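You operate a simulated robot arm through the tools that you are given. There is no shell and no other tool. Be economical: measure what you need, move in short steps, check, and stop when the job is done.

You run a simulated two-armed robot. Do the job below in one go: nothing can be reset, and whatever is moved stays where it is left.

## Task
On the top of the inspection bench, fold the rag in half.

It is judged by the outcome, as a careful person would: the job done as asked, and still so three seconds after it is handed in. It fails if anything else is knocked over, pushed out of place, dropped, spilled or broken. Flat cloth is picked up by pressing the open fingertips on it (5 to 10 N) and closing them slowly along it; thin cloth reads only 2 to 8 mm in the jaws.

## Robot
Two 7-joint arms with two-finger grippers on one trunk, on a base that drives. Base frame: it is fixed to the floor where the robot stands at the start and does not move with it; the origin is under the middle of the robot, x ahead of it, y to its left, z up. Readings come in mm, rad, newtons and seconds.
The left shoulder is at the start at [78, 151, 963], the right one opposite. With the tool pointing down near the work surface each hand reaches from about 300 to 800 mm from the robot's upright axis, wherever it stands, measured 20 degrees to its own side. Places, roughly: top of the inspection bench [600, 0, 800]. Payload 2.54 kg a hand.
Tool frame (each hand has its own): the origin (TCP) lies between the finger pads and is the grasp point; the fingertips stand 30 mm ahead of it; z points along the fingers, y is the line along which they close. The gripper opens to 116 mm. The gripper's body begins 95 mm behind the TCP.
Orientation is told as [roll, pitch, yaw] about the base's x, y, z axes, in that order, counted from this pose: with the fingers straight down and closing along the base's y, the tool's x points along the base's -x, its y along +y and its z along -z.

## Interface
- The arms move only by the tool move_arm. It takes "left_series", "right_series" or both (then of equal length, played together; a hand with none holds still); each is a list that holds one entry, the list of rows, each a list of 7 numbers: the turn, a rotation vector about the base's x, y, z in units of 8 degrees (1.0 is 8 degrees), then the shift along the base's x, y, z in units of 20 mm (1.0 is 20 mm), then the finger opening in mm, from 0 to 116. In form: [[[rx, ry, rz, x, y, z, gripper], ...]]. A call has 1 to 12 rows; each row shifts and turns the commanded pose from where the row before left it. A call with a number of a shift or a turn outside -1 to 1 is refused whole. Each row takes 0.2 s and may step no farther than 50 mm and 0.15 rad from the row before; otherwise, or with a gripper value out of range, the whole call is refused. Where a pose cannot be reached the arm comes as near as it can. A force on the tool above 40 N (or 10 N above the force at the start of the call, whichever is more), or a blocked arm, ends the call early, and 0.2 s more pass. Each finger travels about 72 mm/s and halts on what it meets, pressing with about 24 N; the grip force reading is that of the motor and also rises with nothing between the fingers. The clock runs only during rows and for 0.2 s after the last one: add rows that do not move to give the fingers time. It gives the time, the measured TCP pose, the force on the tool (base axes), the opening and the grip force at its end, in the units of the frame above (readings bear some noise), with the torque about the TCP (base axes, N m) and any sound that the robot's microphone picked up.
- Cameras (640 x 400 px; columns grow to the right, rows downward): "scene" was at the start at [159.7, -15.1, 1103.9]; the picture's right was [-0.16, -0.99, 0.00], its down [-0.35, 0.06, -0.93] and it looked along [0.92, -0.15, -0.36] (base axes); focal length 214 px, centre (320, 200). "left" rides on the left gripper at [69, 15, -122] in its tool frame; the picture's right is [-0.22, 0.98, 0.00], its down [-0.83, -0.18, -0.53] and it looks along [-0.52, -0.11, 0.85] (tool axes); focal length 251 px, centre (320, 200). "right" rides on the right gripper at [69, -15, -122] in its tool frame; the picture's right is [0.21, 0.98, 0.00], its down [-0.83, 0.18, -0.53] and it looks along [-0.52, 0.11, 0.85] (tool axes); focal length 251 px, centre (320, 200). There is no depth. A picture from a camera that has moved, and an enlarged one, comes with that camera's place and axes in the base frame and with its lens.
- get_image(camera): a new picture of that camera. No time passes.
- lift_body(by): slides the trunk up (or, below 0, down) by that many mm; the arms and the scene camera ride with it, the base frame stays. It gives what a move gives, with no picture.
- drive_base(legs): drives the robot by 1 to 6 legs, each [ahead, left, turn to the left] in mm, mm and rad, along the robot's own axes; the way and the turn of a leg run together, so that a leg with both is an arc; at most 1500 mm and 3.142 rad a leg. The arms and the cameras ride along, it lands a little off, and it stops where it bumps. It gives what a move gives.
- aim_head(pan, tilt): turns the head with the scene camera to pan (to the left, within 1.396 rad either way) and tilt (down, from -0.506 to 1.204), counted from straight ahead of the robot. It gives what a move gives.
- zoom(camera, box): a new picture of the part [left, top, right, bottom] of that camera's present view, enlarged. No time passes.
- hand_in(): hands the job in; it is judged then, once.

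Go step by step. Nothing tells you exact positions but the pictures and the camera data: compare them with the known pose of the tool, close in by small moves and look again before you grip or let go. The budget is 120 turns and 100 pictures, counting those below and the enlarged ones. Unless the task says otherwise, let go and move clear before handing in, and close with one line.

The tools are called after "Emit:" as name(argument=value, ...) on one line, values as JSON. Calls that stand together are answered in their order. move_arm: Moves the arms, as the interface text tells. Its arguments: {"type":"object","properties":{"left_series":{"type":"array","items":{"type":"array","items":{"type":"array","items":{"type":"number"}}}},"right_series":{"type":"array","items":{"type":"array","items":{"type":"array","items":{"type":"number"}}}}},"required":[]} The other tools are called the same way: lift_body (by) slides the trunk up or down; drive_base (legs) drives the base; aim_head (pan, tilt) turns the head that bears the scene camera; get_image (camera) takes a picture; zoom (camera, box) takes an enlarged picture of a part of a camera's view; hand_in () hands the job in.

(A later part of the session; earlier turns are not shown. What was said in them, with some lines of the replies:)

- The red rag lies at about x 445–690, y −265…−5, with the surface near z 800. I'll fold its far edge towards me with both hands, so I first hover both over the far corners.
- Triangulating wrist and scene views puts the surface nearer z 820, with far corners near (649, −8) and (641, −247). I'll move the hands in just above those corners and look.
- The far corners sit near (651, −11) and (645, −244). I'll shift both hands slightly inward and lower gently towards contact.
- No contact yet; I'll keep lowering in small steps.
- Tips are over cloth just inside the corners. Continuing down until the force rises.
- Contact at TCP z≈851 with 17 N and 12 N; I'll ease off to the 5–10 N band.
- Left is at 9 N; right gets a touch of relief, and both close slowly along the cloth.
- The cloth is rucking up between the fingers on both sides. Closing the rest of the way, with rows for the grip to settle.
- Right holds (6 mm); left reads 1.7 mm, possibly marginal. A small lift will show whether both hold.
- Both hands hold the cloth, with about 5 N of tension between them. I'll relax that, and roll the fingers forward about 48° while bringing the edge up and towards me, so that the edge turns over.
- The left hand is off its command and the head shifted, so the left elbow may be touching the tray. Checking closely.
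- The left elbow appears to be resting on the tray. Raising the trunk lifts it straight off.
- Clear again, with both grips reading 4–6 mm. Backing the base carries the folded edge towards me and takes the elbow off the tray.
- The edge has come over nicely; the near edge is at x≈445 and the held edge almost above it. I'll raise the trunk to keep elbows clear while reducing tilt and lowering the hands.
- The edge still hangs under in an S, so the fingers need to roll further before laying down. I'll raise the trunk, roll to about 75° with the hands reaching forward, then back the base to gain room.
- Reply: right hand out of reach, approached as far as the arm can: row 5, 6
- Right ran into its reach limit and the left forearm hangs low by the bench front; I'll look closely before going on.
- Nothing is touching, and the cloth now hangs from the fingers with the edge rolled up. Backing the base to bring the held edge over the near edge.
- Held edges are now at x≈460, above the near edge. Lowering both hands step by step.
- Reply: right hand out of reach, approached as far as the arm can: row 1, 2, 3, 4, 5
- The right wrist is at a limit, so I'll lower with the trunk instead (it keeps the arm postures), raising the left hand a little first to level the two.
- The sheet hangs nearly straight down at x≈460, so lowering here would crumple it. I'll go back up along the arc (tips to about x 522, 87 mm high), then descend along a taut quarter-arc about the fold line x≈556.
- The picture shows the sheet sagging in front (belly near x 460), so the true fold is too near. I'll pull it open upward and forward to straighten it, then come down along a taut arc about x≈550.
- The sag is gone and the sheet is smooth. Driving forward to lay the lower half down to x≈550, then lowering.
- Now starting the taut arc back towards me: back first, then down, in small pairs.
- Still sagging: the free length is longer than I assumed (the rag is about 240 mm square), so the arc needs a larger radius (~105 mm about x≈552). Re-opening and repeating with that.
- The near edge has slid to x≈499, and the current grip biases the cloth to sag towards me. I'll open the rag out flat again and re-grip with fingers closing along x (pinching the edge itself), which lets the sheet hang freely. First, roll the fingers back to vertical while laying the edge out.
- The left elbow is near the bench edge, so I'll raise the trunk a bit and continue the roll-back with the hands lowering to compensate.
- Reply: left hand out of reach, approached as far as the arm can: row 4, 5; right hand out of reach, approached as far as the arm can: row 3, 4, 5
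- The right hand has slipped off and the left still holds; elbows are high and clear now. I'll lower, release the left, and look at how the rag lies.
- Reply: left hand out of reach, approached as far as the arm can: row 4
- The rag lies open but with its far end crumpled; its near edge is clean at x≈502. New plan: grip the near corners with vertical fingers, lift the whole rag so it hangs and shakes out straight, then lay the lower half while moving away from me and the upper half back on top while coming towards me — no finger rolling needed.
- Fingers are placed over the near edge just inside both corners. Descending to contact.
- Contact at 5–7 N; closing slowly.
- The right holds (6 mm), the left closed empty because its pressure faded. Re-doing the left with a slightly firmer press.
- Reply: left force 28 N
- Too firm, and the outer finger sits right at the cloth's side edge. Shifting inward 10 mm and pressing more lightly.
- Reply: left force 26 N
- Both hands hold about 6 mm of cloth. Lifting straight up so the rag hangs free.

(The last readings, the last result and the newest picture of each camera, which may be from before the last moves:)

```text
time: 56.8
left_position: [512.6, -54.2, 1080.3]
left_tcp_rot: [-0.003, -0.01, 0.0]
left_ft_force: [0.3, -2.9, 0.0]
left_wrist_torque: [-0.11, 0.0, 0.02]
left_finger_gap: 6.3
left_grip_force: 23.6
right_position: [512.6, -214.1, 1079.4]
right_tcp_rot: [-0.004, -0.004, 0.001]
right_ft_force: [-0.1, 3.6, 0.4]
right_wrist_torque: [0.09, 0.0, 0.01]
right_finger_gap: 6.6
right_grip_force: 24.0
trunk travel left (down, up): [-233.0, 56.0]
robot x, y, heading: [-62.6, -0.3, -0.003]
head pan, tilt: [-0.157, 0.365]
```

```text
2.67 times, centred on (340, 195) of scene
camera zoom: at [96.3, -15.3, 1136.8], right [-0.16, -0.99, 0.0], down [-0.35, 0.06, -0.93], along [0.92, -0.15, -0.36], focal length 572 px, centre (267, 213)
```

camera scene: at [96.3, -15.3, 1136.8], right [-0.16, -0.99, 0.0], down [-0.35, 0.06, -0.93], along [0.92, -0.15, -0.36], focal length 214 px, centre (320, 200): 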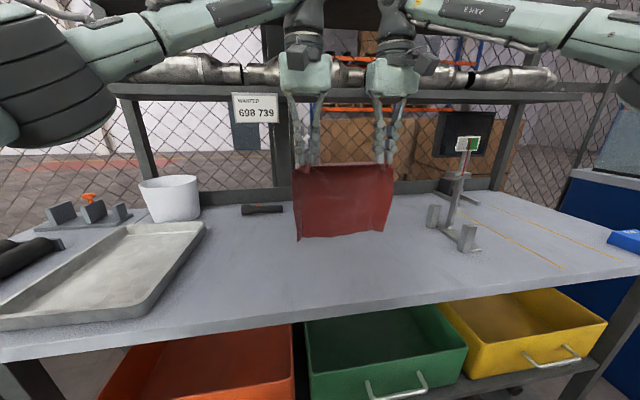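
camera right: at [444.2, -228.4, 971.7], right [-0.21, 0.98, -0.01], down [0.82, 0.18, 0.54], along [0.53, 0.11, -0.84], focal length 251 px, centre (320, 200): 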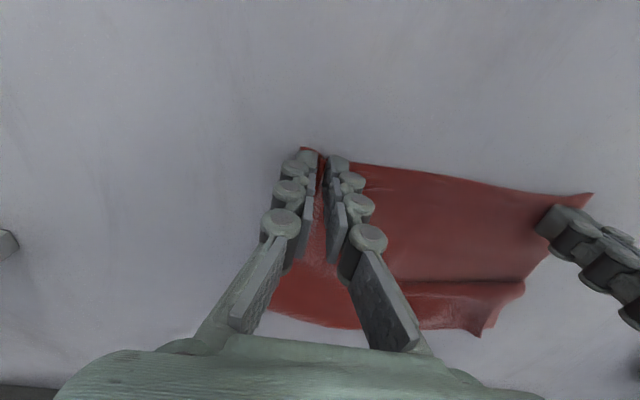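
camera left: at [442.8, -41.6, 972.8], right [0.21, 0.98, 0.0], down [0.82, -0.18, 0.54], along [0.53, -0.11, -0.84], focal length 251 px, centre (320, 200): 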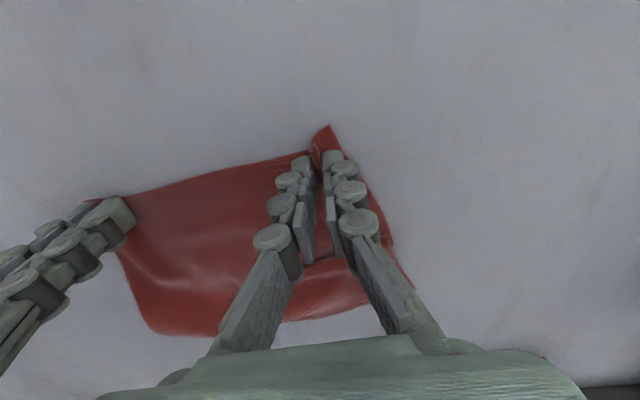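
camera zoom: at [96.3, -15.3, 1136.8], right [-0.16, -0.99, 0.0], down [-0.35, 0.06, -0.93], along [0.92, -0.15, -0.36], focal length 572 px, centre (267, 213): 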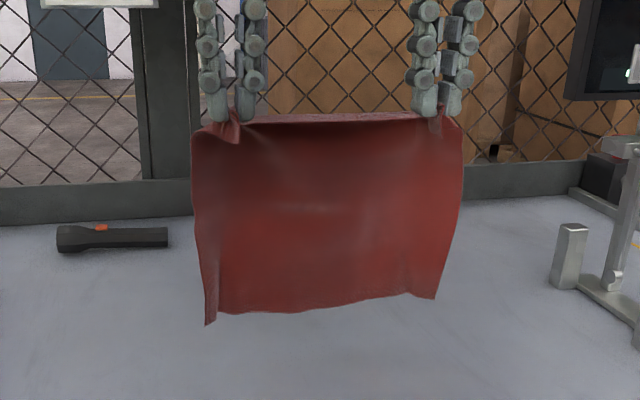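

The rag hangs cleanly, with its bottom edge still touching the bench at about x 620. I'll lift a little more so it hangs free, and bring it towards me.

Emit:
move_arm(left_series=[[[0, 0, 0, 0, 0, 1, 0], [0, 0, 0, 0, 0, 1, 0], [0, 0, 0, -0.5, 0, 0, 0], [0, 0, 0, -0.5, 0, 0, 0], [0, 0, 0, -0.5, 0, 0, 0], [0, 0, 0, -0.5, 0, 0, 0], [0, 0, 0, -0.5, 0, 0, 0], [0, 0, 0, 0, 0, 0, 0], [0, 0, 0, 0, 0, 0, 0], [0, 0, 0, 0, 0, 0, 0], [0, 0, 0, 0, 0, 0, 0], [0, 0, 0, 0, 0, 0, 0]]], right_series=[[[0, 0, 0, 0, 0, 1, 0], [0, 0, 0, 0, 0, 1, 0], [0, 0, 0, -0.5, 0, 0, 0], [0, 0, 0, -0.5, 0, 0, 0], [0, 0, 0, -0.5, 0, 0, 0], [0, 0, 0, -0.5, 0, 0, 0], [0, 0, 0, -0.5, 0, 0, 0], [0, 0, 0, 0, 0, 0, 0], [0, 0, 0, 0, 0, 0, 0], [0, 0, 0, 0, 0, 0, 0], [0, 0, 0, 0, 0, 0, 0], [0, 0, 0, 0, 0, 0, 0]]])

Emit:
zoom(camera="scene", box=[220, 100, 460, 300])

```text
time: 59.4
left_position: [462.6, -55.4, 1121.2]
left_tcp_rot: [-0.004, -0.009, 0.002]
left_ft_force: [-0.9, -15.5, -1.1]
left_wrist_torque: [-0.45, -0.01, 0.08]
left_finger_gap: 5.6
left_grip_force: 23.7
right_position: [452.3, -222.4, 1108.9]
right_tcp_rot: [-0.002, -0.004, -0.001]
right_ft_force: [0.8, 15.1, 0.5]
right_wrist_torque: [0.48, -0.01, -0.02]
right_finger_gap: 6.5
right_grip_force: 23.8
right hand out of reach, approached as far as the arm can: row 1, 2
trunk travel left (down, up): [-233.0, 56.0]
robot x, y, heading: [-64.4, -0.3, 0.0]
head pan, tilt: [-0.157, 0.365]
```

```text
2.00 times, centred on (340, 200) of scene
camera zoom: at [96.4, -15.2, 1136.9], right [-0.16, -0.99, 0.0], down [-0.35, 0.06, -0.93], along [0.92, -0.15, -0.36], focal length 429 px, centre (280, 200)
```

zoom: 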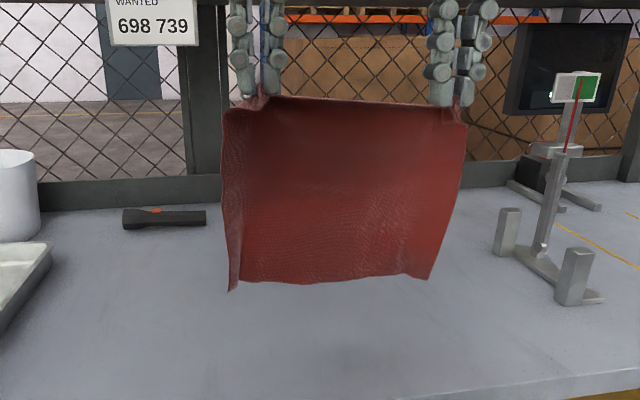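

The two hands have drifted apart a bit (15 N of tension). I'll bring them level again, then check with a wrist camera how the rag hangs.

Emit:
move_arm(left_series=[[[0, 0, 0, -0.2, -0.1, -0.3, 0], [0, 0, 0, -0.2, -0.1, -0.3, 0], [0, 0, 0, 0, 0, 0, 0]]], right_series=[[[0, 0, 0, 0.05, 0.15, 0, 0], [0, 0, 0, 0.05, 0.15, 0, 0], [0, 0, 0, 0, 0, 0, 0]]])

Emit:
get_image(camera="left")

Emit:
get_image(camera="right")

```text
time: 60.2
left_position: [455.8, -57.1, 1108.9]
left_tcp_rot: [0.002, -0.008, 0.005]
left_ft_force: [0.0, -2.5, 0.7]
left_wrist_torque: [0.0, 0.0, 0.04]
left_finger_gap: 3.2
left_grip_force: 27.7
right_position: [454.4, -217.3, 1108.4]
right_tcp_rot: [-0.005, -0.003, 0.0]
right_ft_force: [-0.1, 3.7, -0.3]
right_wrist_torque: [0.08, 0.03, 0.01]
right_finger_gap: 5.3
right_grip_force: 23.5
trunk travel left (down, up): [-233.0, 56.0]
robot x, y, heading: [-64.2, -0.2, -0.0]
head pan, tilt: [-0.157, 0.365]
```

```text
38 pictures are left
camera left: at [385.7, -42.3, 1230.5], right [0.21, 0.98, 0.0], down [0.82, -0.18, 0.54], along [0.53, -0.11, -0.84], focal length 251 px, centre (320, 200)
```

left: 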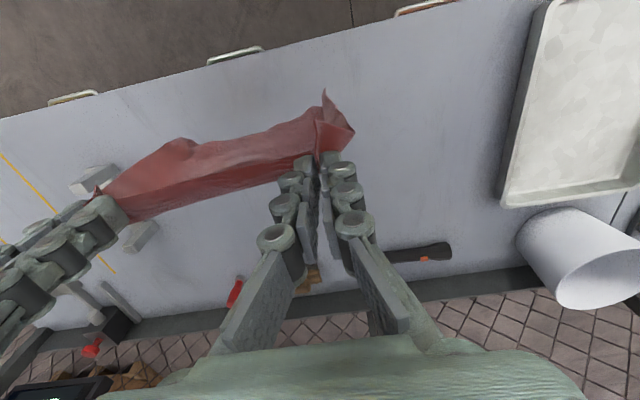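

```text
37 pictures are left
camera right: at [384.4, -232.0, 1231.2], right [-0.21, 0.98, -0.01], down [0.82, 0.18, 0.54], along [0.53, 0.11, -0.84], focal length 251 px, centre (320, 200)
```

right: 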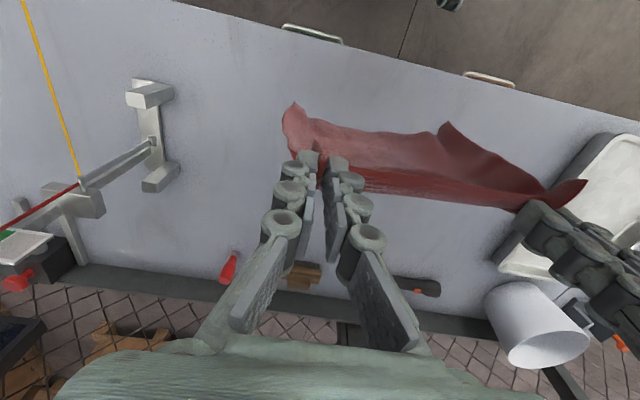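

Emit:
zoom(camera="scene", box=[310, 140, 470, 260])

Emit:
zoom(camera="right", box=[260, 80, 620, 240])

```text
3.33 times, centred on (390, 200) of scene
camera zoom: at [96.4, -15.3, 1136.9], right [-0.16, -0.99, 0.0], down [-0.35, 0.06, -0.93], along [0.92, -0.15, -0.36], focal length 715 px, centre (87, 200)
```

zoom: 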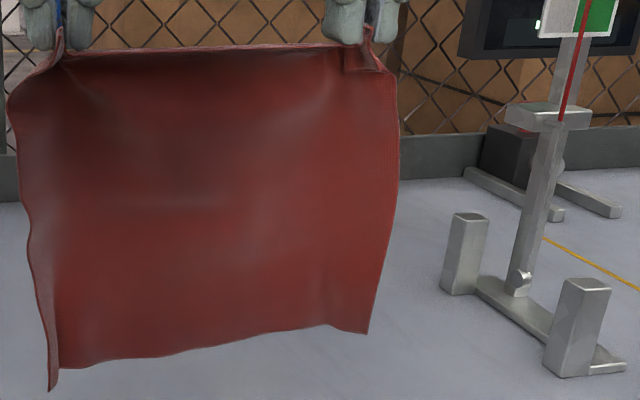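

```text
1.78 times, centred on (440, 160) of right
camera zoom: at [384.4, -232.0, 1231.2], right [-0.21, 0.98, -0.01], down [0.82, 0.18, 0.54], along [0.53, 0.11, -0.84], focal length 447 px, centre (107, 271)
```

zoom: 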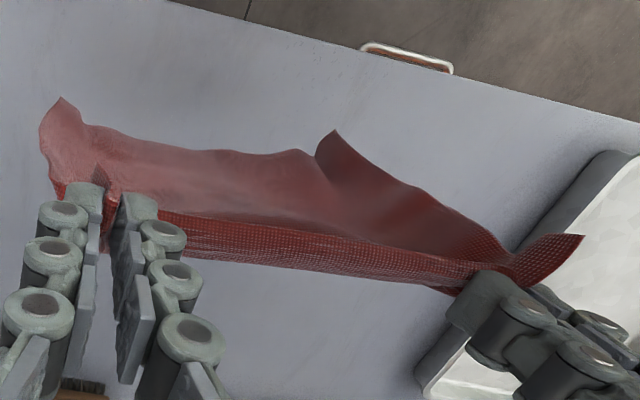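

The rag is a single smooth layer hanging ~190 mm below the tips, bottom edge near x≈445. Lowering it to touch the bench, then laying the lower half while moving away.

Emit:
move_arm(left_series=[[[0, 0, 0, 0, 0, -0.7, 0], [0, 0, 0, 0, 0, -0.8, 0], [0, 0, 0, 0, 0, -0.8, 0], [0, 0, 0, 0, 0, -0.8, 0], [0, 0, 0, 0.2, 0, -0.6, 0], [0, 0, 0, 0.3, 0, -0.5, 0], [0, 0, 0, 0, 0, 0, 0]]], right_series=[[[0, 0, 0, 0, 0, -0.7, 0], [0, 0, 0, 0, 0, -0.8, 0], [0, 0, 0, 0, 0, -0.8, 0], [0, 0, 0, 0, 0, -0.8, 0], [0, 0, 0, 0.2, 0, -0.6, 0], [0, 0, 0, 0.3, 0, -0.5, 0], [0, 0, 0, 0, 0, 0, 0]]])

Emit:
zoom(camera="scene", box=[240, 140, 440, 290])

Emit:
get_image(camera="right")

```text
time: 61.8
left_position: [466.2, -58.3, 1024.9]
left_tcp_rot: [-0.001, -0.01, 0.001]
left_ft_force: [0.5, -2.6, -1.2]
left_wrist_torque: [0.0, 0.0, 0.0]
left_finger_gap: 3.8
left_grip_force: 26.1
right_position: [464.2, -216.8, 1025.0]
right_tcp_rot: [-0.004, -0.006, 0.001]
right_ft_force: [0.2, 1.8, 0.9]
right_wrist_torque: [0.04, -0.03, 0.04]
right_finger_gap: 6.0
right_grip_force: 23.9
trunk travel left (down, up): [-233.0, 56.0]
robot x, y, heading: [-64.8, -1.3, -0.003]
head pan, tilt: [-0.157, 0.365]
```

```text
2.67 times, centred on (340, 215) of scene
camera zoom: at [96.3, -15.2, 1136.9], right [-0.16, -0.99, 0.0], down [-0.35, 0.06, -0.93], along [0.92, -0.15, -0.36], focal length 572 px, centre (267, 160)
```

zoom: 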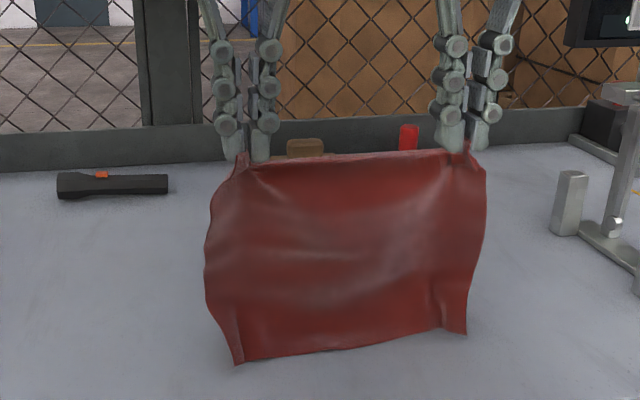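

```text
33 pictures are left
camera right: at [394.5, -231.5, 1146.9], right [-0.22, 0.98, 0.0], down [0.82, 0.18, 0.54], along [0.52, 0.11, -0.84], focal length 251 px, centre (320, 200)
```

right: 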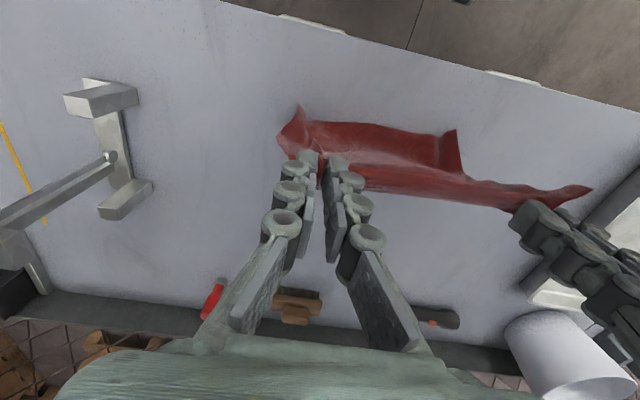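

The bottom edge is on the bench at about x 465. Now laying the lower half while moving away and down.

Emit:
move_arm(left_series=[[[0, 0, 0, 0.4, 0, -0.7, 0], [0, 0, 0, 0.5, 0, -0.7, 0], [0, 0, 0, 0.6, 0, -0.6, 0], [0, 0, 0, 0.7, 0, -0.5, 0], [0, 0, 0, 0.7, 0, -0.4, 0], [0, 0, 0, 0, 0, 0, 0]]], right_series=[[[0, 0, 0, 0.4, 0, -0.7, 0], [0, 0, 0, 0.5, 0, -0.7, 0], [0, 0, 0, 0.6, 0, -0.6, 0], [0, 0, 0, 0.7, 0, -0.5, 0], [0, 0, 0, 0.7, 0, -0.4, 0], [0, 0, 0, 0, 0, 0, 0]]])

Emit:
zoom(camera="scene", box=[240, 140, 440, 290])

Emit:
get_image(camera="right")

```text
time: 63.2
left_position: [523.8, -58.1, 966.1]
left_tcp_rot: [-0.001, -0.009, 0.002]
left_ft_force: [0.0, -2.7, -0.5]
left_wrist_torque: [-0.07, -0.05, 0.02]
left_finger_gap: 3.2
left_grip_force: 28.3
right_position: [523.2, -216.4, 966.3]
right_tcp_rot: [-0.003, -0.003, 0.0]
right_ft_force: [-0.2, 1.7, 0.5]
right_wrist_torque: [0.09, -0.04, 0.01]
right_finger_gap: 5.9
right_grip_force: 24.1
trunk travel left (down, up): [-233.0, 56.0]
robot x, y, heading: [-65.3, 3.6, 0.002]
head pan, tilt: [-0.157, 0.365]
```

```text
2.67 times, centred on (340, 215) of scene
camera zoom: at [96.2, -15.2, 1136.9], right [-0.16, -0.99, 0.0], down [-0.35, 0.06, -0.93], along [0.92, -0.15, -0.36], focal length 572 px, centre (267, 160)
```

zoom: 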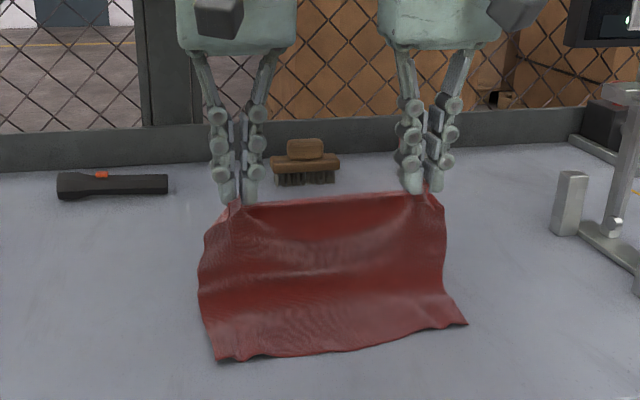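

```text
31 pictures are left
camera right: at [452.4, -231.7, 1088.5], right [-0.22, 0.98, 0.0], down [0.82, 0.18, 0.54], along [0.52, 0.11, -0.84], focal length 251 px, centre (320, 200)
```

right: 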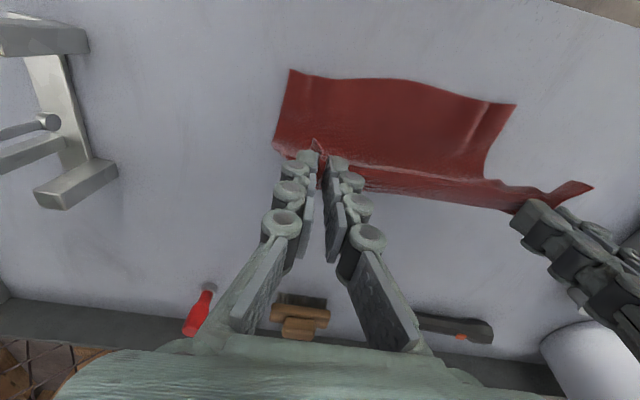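

The lower half is being laid nicely; bottom edge at x≈471 (left) to 483 (right). Continuing out to above the fold line at x≈590.

Emit:
move_arm(left_series=[[[0, 0, 0, 0.84, -0.05, -0.33, 0], [0, 0, 0, 0.84, -0.05, -0.33, 0], [0, 0, 0, 0.84, -0.05, -0.33, 0], [0, 0, 0, 0.84, -0.05, -0.33, 0], [0, 0, 0, 0, 0, 0, 0]]], right_series=[[[0, 0, 0, 0.94, -0.05, -0.33, 0], [0, 0, 0, 0.94, -0.05, -0.33, 0], [0, 0, 0, 0.94, -0.05, -0.33, 0], [0, 0, 0, 0.94, -0.05, -0.33, 0], [0, 0, 0, 0, 0, 0, 0]]])

Emit:
zoom(camera="scene", box=[240, 140, 440, 290])

Emit:
get_image(camera="right")

```text
time: 64.4
left_position: [590.9, -63.2, 940.2]
left_tcp_rot: [-0.002, -0.008, -0.001]
left_ft_force: [-0.5, -7.5, -0.7]
left_wrist_torque: [-0.21, -0.01, 0.06]
left_finger_gap: 2.6
left_grip_force: 22.3
right_position: [588.3, -226.0, 937.3]
right_tcp_rot: [-0.002, -0.006, 0.0]
right_ft_force: [-0.2, 7.6, -0.7]
right_wrist_torque: [0.25, -0.02, 0.01]
right_finger_gap: 6.0
right_grip_force: 24.1
right hand out of reach, approached as far as the arm can: row 4
trunk travel left (down, up): [-233.0, 56.0]
robot x, y, heading: [-60.3, 0.2, 0.0]
head pan, tilt: [-0.157, 0.365]
```

```text
2.67 times, centred on (340, 215) of scene
camera zoom: at [96.4, -15.2, 1136.8], right [-0.16, -0.99, 0.0], down [-0.35, 0.06, -0.93], along [0.92, -0.15, -0.36], focal length 572 px, centre (267, 160)
```

zoom: 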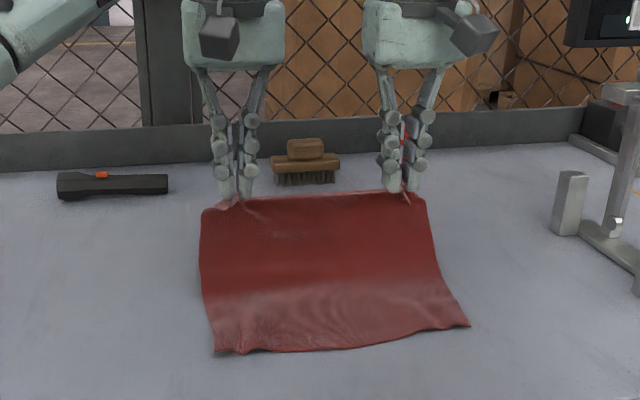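

```text
29 pictures are left
camera right: at [517.8, -241.0, 1059.7], right [-0.22, 0.98, 0.0], down [0.82, 0.18, 0.54], along [0.53, 0.11, -0.84], focal length 251 px, centre (320, 200)
```

right: 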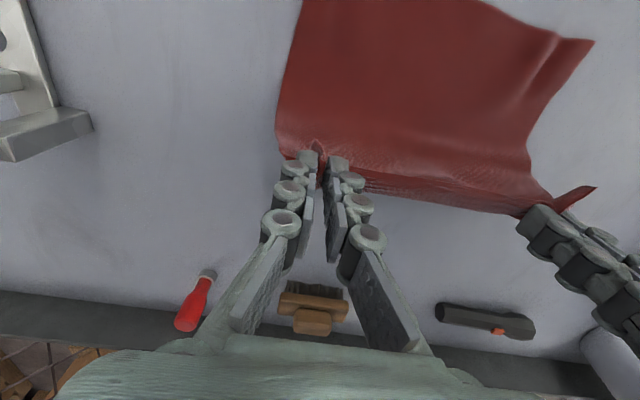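

Bottom edge at x≈481, hands above the fold line. Now the second half: bringing the held edge back towards me and down, over the bottom edge.

Emit:
move_arm(left_series=[[[0, 0, 0, -0.7, -0.1, 0, 0], [0, 0, 0, -0.9, 0, -0.3, 0], [0, 0, 0, -0.9, 0, -0.5, 0], [0, 0, 0, -0.75, 0, -0.6, 0], [0, 0, 0, 0, 0, 0, 0]]], right_series=[[[0, 0, 0, -0.7, 0.2, 0, 0], [0, 0, 0, -0.9, 0, -0.25, 0], [0, 0, 0, -0.9, 0, -0.5, 0], [0, 0, 0, -0.7, 0, -0.5, 0], [0, 0, 0, 0, 0, 0, 0]]])

Emit:
zoom(camera="scene", box=[240, 140, 440, 290])

Emit:
get_image(camera="right")

```text
time: 65.6
left_position: [524.9, -64.7, 912.0]
left_tcp_rot: [-0.001, -0.008, 0.002]
left_ft_force: [-0.9, -0.2, 0.2]
left_wrist_torque: [-0.3, -0.05, 0.09]
left_finger_gap: 1.2
left_grip_force: 20.9
right_position: [522.5, -220.7, 913.6]
right_tcp_rot: [-0.005, -0.002, 0.0]
right_ft_force: [-0.2, 0.9, 0.1]
right_wrist_torque: [0.02, 0.01, -0.01]
right_finger_gap: 5.7
right_grip_force: 24.2
trunk travel left (down, up): [-233.0, 56.0]
robot x, y, heading: [-62.7, 3.8, -0.001]
head pan, tilt: [-0.157, 0.365]
```

```text
2.67 times, centred on (340, 215) of scene
camera zoom: at [96.4, -15.2, 1136.9], right [-0.16, -0.99, 0.0], down [-0.35, 0.06, -0.93], along [0.92, -0.15, -0.36], focal length 572 px, centre (267, 160)
```

zoom: 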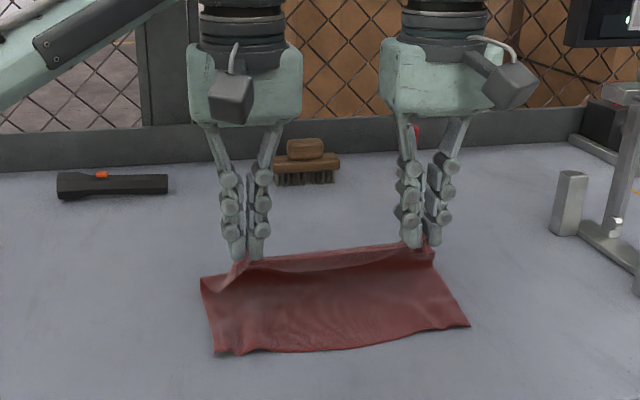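

```text
27 pictures are left
camera right: at [453.5, -236.6, 1035.3], right [-0.21, 0.98, 0.0], down [0.82, 0.18, 0.54], along [0.52, 0.11, -0.84], focal length 251 px, centre (320, 200)
```

right: 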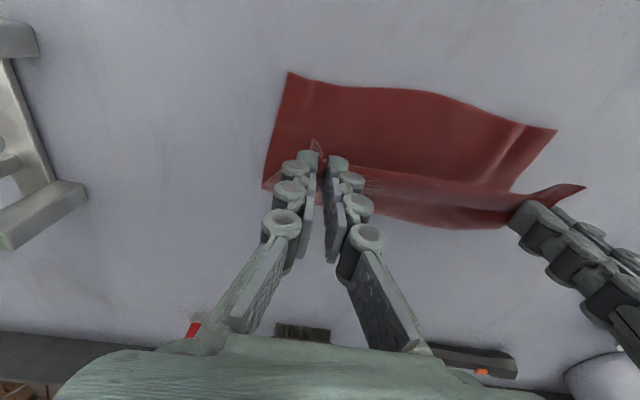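

The fold forms properly at x≈586. Bottom edge is at x≈473–478, so the hands should finish with their centres near x 491/495, just above the bench.

Emit:
move_arm(left_series=[[[0, 0, 0, -0.6, 0, -0.5, 0], [0, 0, 0, -0.5, 0, -0.5, 0], [0, 0, 0, -0.3, 0, -0.6, 0], [0, 0, 0, -0.2, 0, -0.6, 0], [0, 0, 0, -0.1, 0, -0.4, 0], [0, 0, 0, 0, 0, 0, 0]]], right_series=[[[0, 0, 0, -0.5, 0, -0.5, 0], [0, 0, 0, -0.4, 0, -0.5, 0], [0, 0, 0, -0.3, 0, -0.6, 0], [0, 0, 0, -0.15, 0, -0.6, 0], [0, 0, 0, -0.05, 0, -0.4, 0], [0, 0, 0, 0, 0, 0, 0]]])

Emit:
zoom(camera="scene", box=[240, 140, 440, 290])

Emit:
get_image(camera="right")

Emit:
get_image(camera="left")

```text
time: 67.0
left_position: [491.4, -63.4, 860.5]
left_tcp_rot: [-0.001, -0.008, 0.001]
left_ft_force: [-0.6, -4.1, 0.1]
left_wrist_torque: [-0.23, 0.0, 0.03]
left_finger_gap: 2.0
left_grip_force: 20.4
right_position: [494.8, -221.4, 862.0]
right_tcp_rot: [-0.002, -0.003, 0.0]
right_ft_force: [-0.1, 3.3, 0.3]
right_wrist_torque: [0.08, 0.04, 0.0]
right_finger_gap: 6.0
right_grip_force: 23.6
trunk travel left (down, up): [-233.0, 56.0]
robot x, y, heading: [-64.6, -7.9, 0.002]
head pan, tilt: [-0.157, 0.365]
```

```text
2.67 times, centred on (340, 215) of scene
camera zoom: at [96.3, -15.2, 1136.9], right [-0.16, -0.99, 0.0], down [-0.35, 0.06, -0.93], along [0.92, -0.15, -0.36], focal length 572 px, centre (267, 160)
```

zoom: 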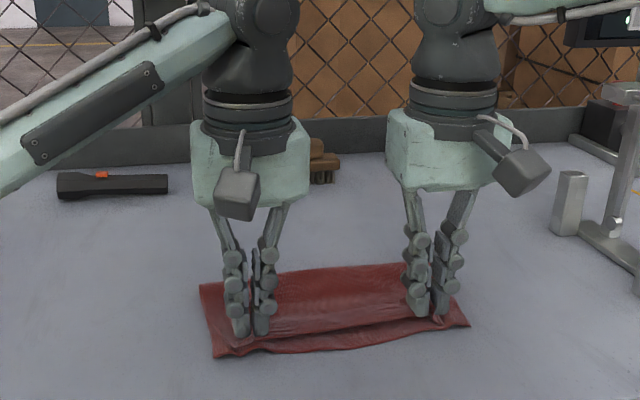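

```text
25 pictures are left
camera right: at [425.7, -236.6, 983.6], right [-0.22, 0.98, 0.0], down [0.82, 0.18, 0.54], along [0.53, 0.11, -0.84], focal length 251 px, centre (320, 200)
```

right: 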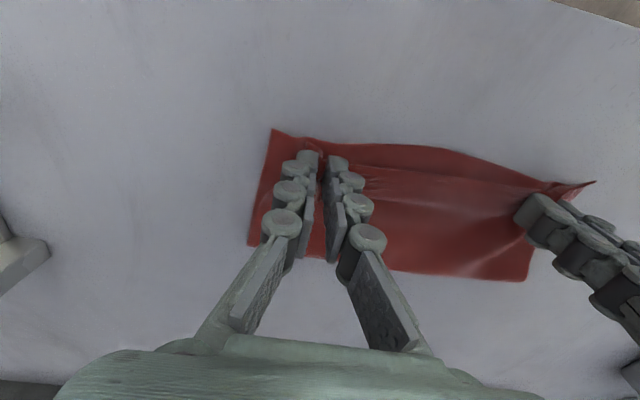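

```text
24 pictures are left
camera left: at [422.2, -47.9, 982.1], right [0.21, 0.98, 0.0], down [0.82, -0.18, 0.54], along [0.53, -0.11, -0.84], focal length 251 px, centre (320, 200)
```

left: 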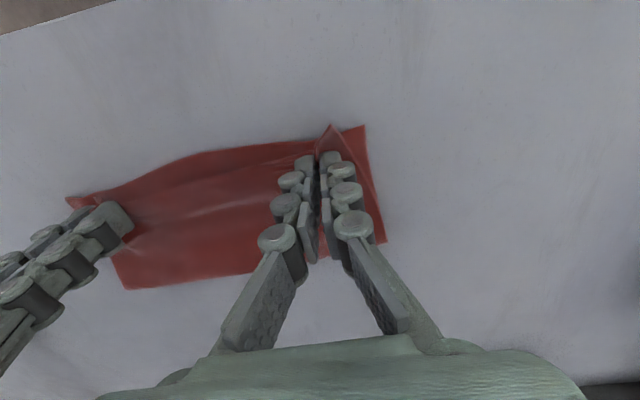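

Nearly done: the edges almost coincide, the top one a few millimetres short in the middle. I'll nudge 6 mm further, lower onto the bench, and release slowly.

Emit:
move_arm(left_series=[[[0, 0, 0, -0.3, 0, -0.15, 0], [0, 0, 0, 0, 0.05, -0.2, 0], [0, 0, 0, 0, 0, 0, 0], [0, 0, 0, 0, 0, 0, 6], [0, 0, 0, 0, 0, 0, 12], [0, 0, 0, 0, 0, 0, 20], [0, 0, 0, 0, 0, 0, 28], [0, 0, 0, 0, 0, 0, 36], [0, 0, 0, 0, 0, 0, 44], [0, 0, 0, 0, 0, 0, 44]]], right_series=[[[0, 0, 0, -0.3, 0, -0.2, 0], [0, 0, 0, 0, -0.05, -0.2, 0], [0, 0, 0, 0, 0, 0, 0], [0, 0, 0, 0, 0, 0, 9], [0, 0, 0, 0, 0, 0, 14], [0, 0, 0, 0, 0, 0, 20], [0, 0, 0, 0, 0, 0, 28], [0, 0, 0, 0, 0, 0, 36], [0, 0, 0, 0, 0, 0, 44], [0, 0, 0, 0, 0, 0, 44]]])

Emit:
get_image(camera="right")

Emit:
get_image(camera="left")

```text
time: 69.2
left_position: [485.6, -62.1, 853.1]
left_tcp_rot: [0.0, -0.009, 0.002]
left_ft_force: [0.8, 0.1, -0.1]
left_wrist_torque: [-0.01, 0.01, 0.02]
left_finger_gap: 44.0
left_grip_force: 0.0
right_position: [488.4, -222.8, 853.7]
right_tcp_rot: [-0.002, -0.002, 0.001]
right_ft_force: [0.3, -0.8, 0.3]
right_wrist_torque: [0.02, -0.02, -0.02]
right_finger_gap: 43.8
right_grip_force: 0.0
trunk travel left (down, up): [-233.0, 56.0]
robot x, y, heading: [-62.1, -1.1, -0.002]
head pan, tilt: [-0.157, 0.365]
```

```text
23 pictures are left
camera right: at [419.8, -237.7, 975.5], right [-0.21, 0.98, 0.0], down [0.82, 0.18, 0.54], along [0.52, 0.11, -0.84], focal length 251 px, centre (320, 200)
```

right: 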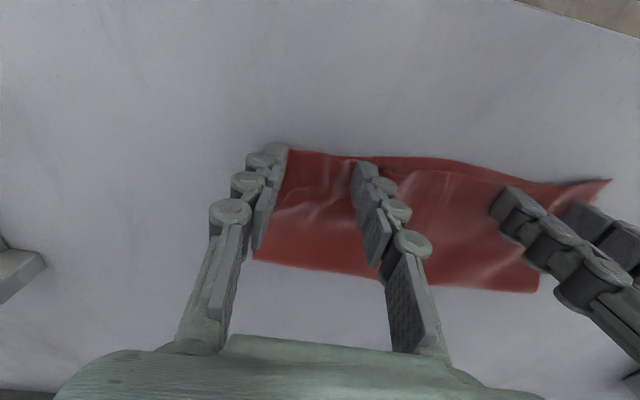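

```text
22 pictures are left
camera left: at [416.0, -47.5, 975.0], right [0.21, 0.98, 0.0], down [0.82, -0.18, 0.54], along [0.53, -0.11, -0.84], focal length 251 px, centre (320, 200)
```

left: 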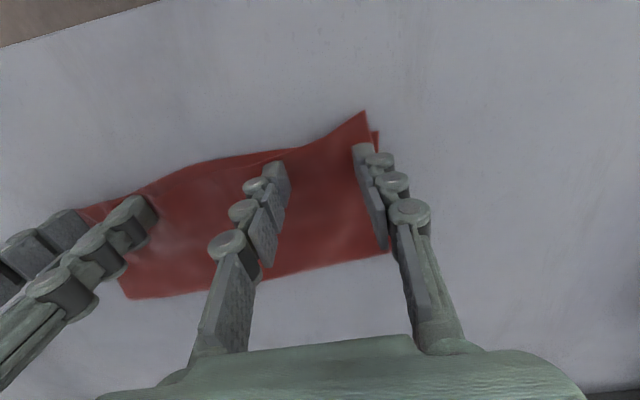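

Released, and the edges match well. Lifting straight up and back to clear, then checking.

Emit:
move_arm(left_series=[[[0, 0, 0, 0, 0, 0.4, 44], [0, 0, 0, 0, 0, 0.8, 44], [0, 0, 0, 0, 0, 1, 44], [0, 0, 0, 0, 0, 1, 44], [0, 0, 0, 0, 0.5, 1, 44], [0, 0, 0, -0.5, 1, 1, 44], [0, 0, 0, -0.5, 1, 1, 44], [0, 0, 0, -0.5, 1, 1, 44], [0, 0, 0, 0, 1, 0.5, 44]]], right_series=[[[0, 0, 0, 0, 0, 0.4, 44], [0, 0, 0, 0, 0, 0.8, 44], [0, 0, 0, 0, 0, 1, 44], [0, 0, 0, 0, 0, 1, 44], [0, 0, 0, 0, -0.5, 1, 44], [0, 0, 0, -0.5, -1, 1, 44], [0, 0, 0, -0.5, -1, 1, 44], [0, 0, 0, -0.5, -1, 1, 44], [0, 0, 0, 0, -1, 0.5, 44]]])

Emit:
get_image(camera="scene")

Emit:
zoom(camera="scene", box=[260, 200, 420, 290])

Emit:
get_image(camera="right")

```text
time: 71.2
left_position: [454.9, 26.9, 1007.2]
left_tcp_rot: [0.0, -0.009, 0.001]
left_ft_force: [0.1, 0.0, -0.2]
left_wrist_torque: [0.04, -0.01, -0.02]
left_finger_gap: 43.8
left_grip_force: 0.0
right_position: [459.4, -313.3, 1008.0]
right_tcp_rot: [-0.004, -0.004, 0.002]
right_ft_force: [0.6, 0.0, -0.7]
right_wrist_torque: [-0.04, 0.01, 0.03]
right_finger_gap: 43.9
right_grip_force: 0.1
trunk travel left (down, up): [-233.0, 56.0]
robot x, y, heading: [-63.4, 1.1, 0.001]
head pan, tilt: [-0.157, 0.365]
```

```text
21 pictures are left
camera scene: at [96.3, -15.1, 1136.9], right [-0.16, -0.99, 0.0], down [-0.35, 0.06, -0.93], along [0.92, -0.15, -0.36], focal length 214 px, centre (320, 200)
```

scene: 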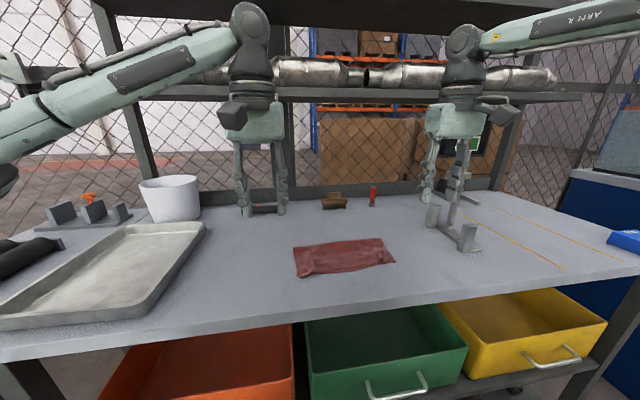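

```text
4.00 times, centred on (340, 245) of scene
camera zoom: at [96.3, -15.1, 1136.9], right [-0.16, -0.99, 0.0], down [-0.35, 0.06, -0.93], along [0.92, -0.15, -0.36], focal length 858 px, centre (240, 20)
```

zoom: 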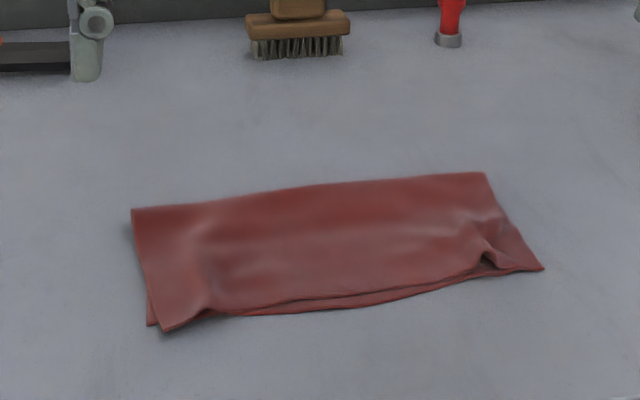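

```text
19 pictures are left
camera right: at [390.3, -328.0, 1130.5], right [-0.22, 0.98, 0.0], down [0.82, 0.18, 0.54], along [0.52, 0.11, -0.84], focal length 251 px, centre (320, 200)
```

right: 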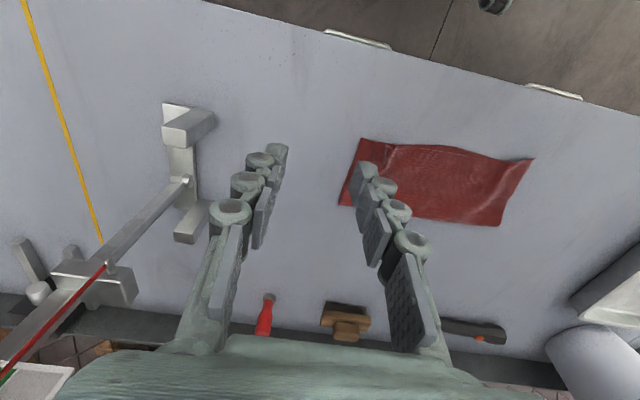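

The rag lies folded in half, its long edges and corners matching within about a centimetre. The tray and other items are where they were, and both hands are empty and clear.

Emit:
hand_in()

```text
The job is handed in.
```

The rag is folded in half on top of the inspection bench, with its edges matching to within about a centimetre and a small ruck at the right front corner. The left elbow pressed briefly against the tray along the way, but the tray's position measures the same as at the start and nothing else was disturbed.
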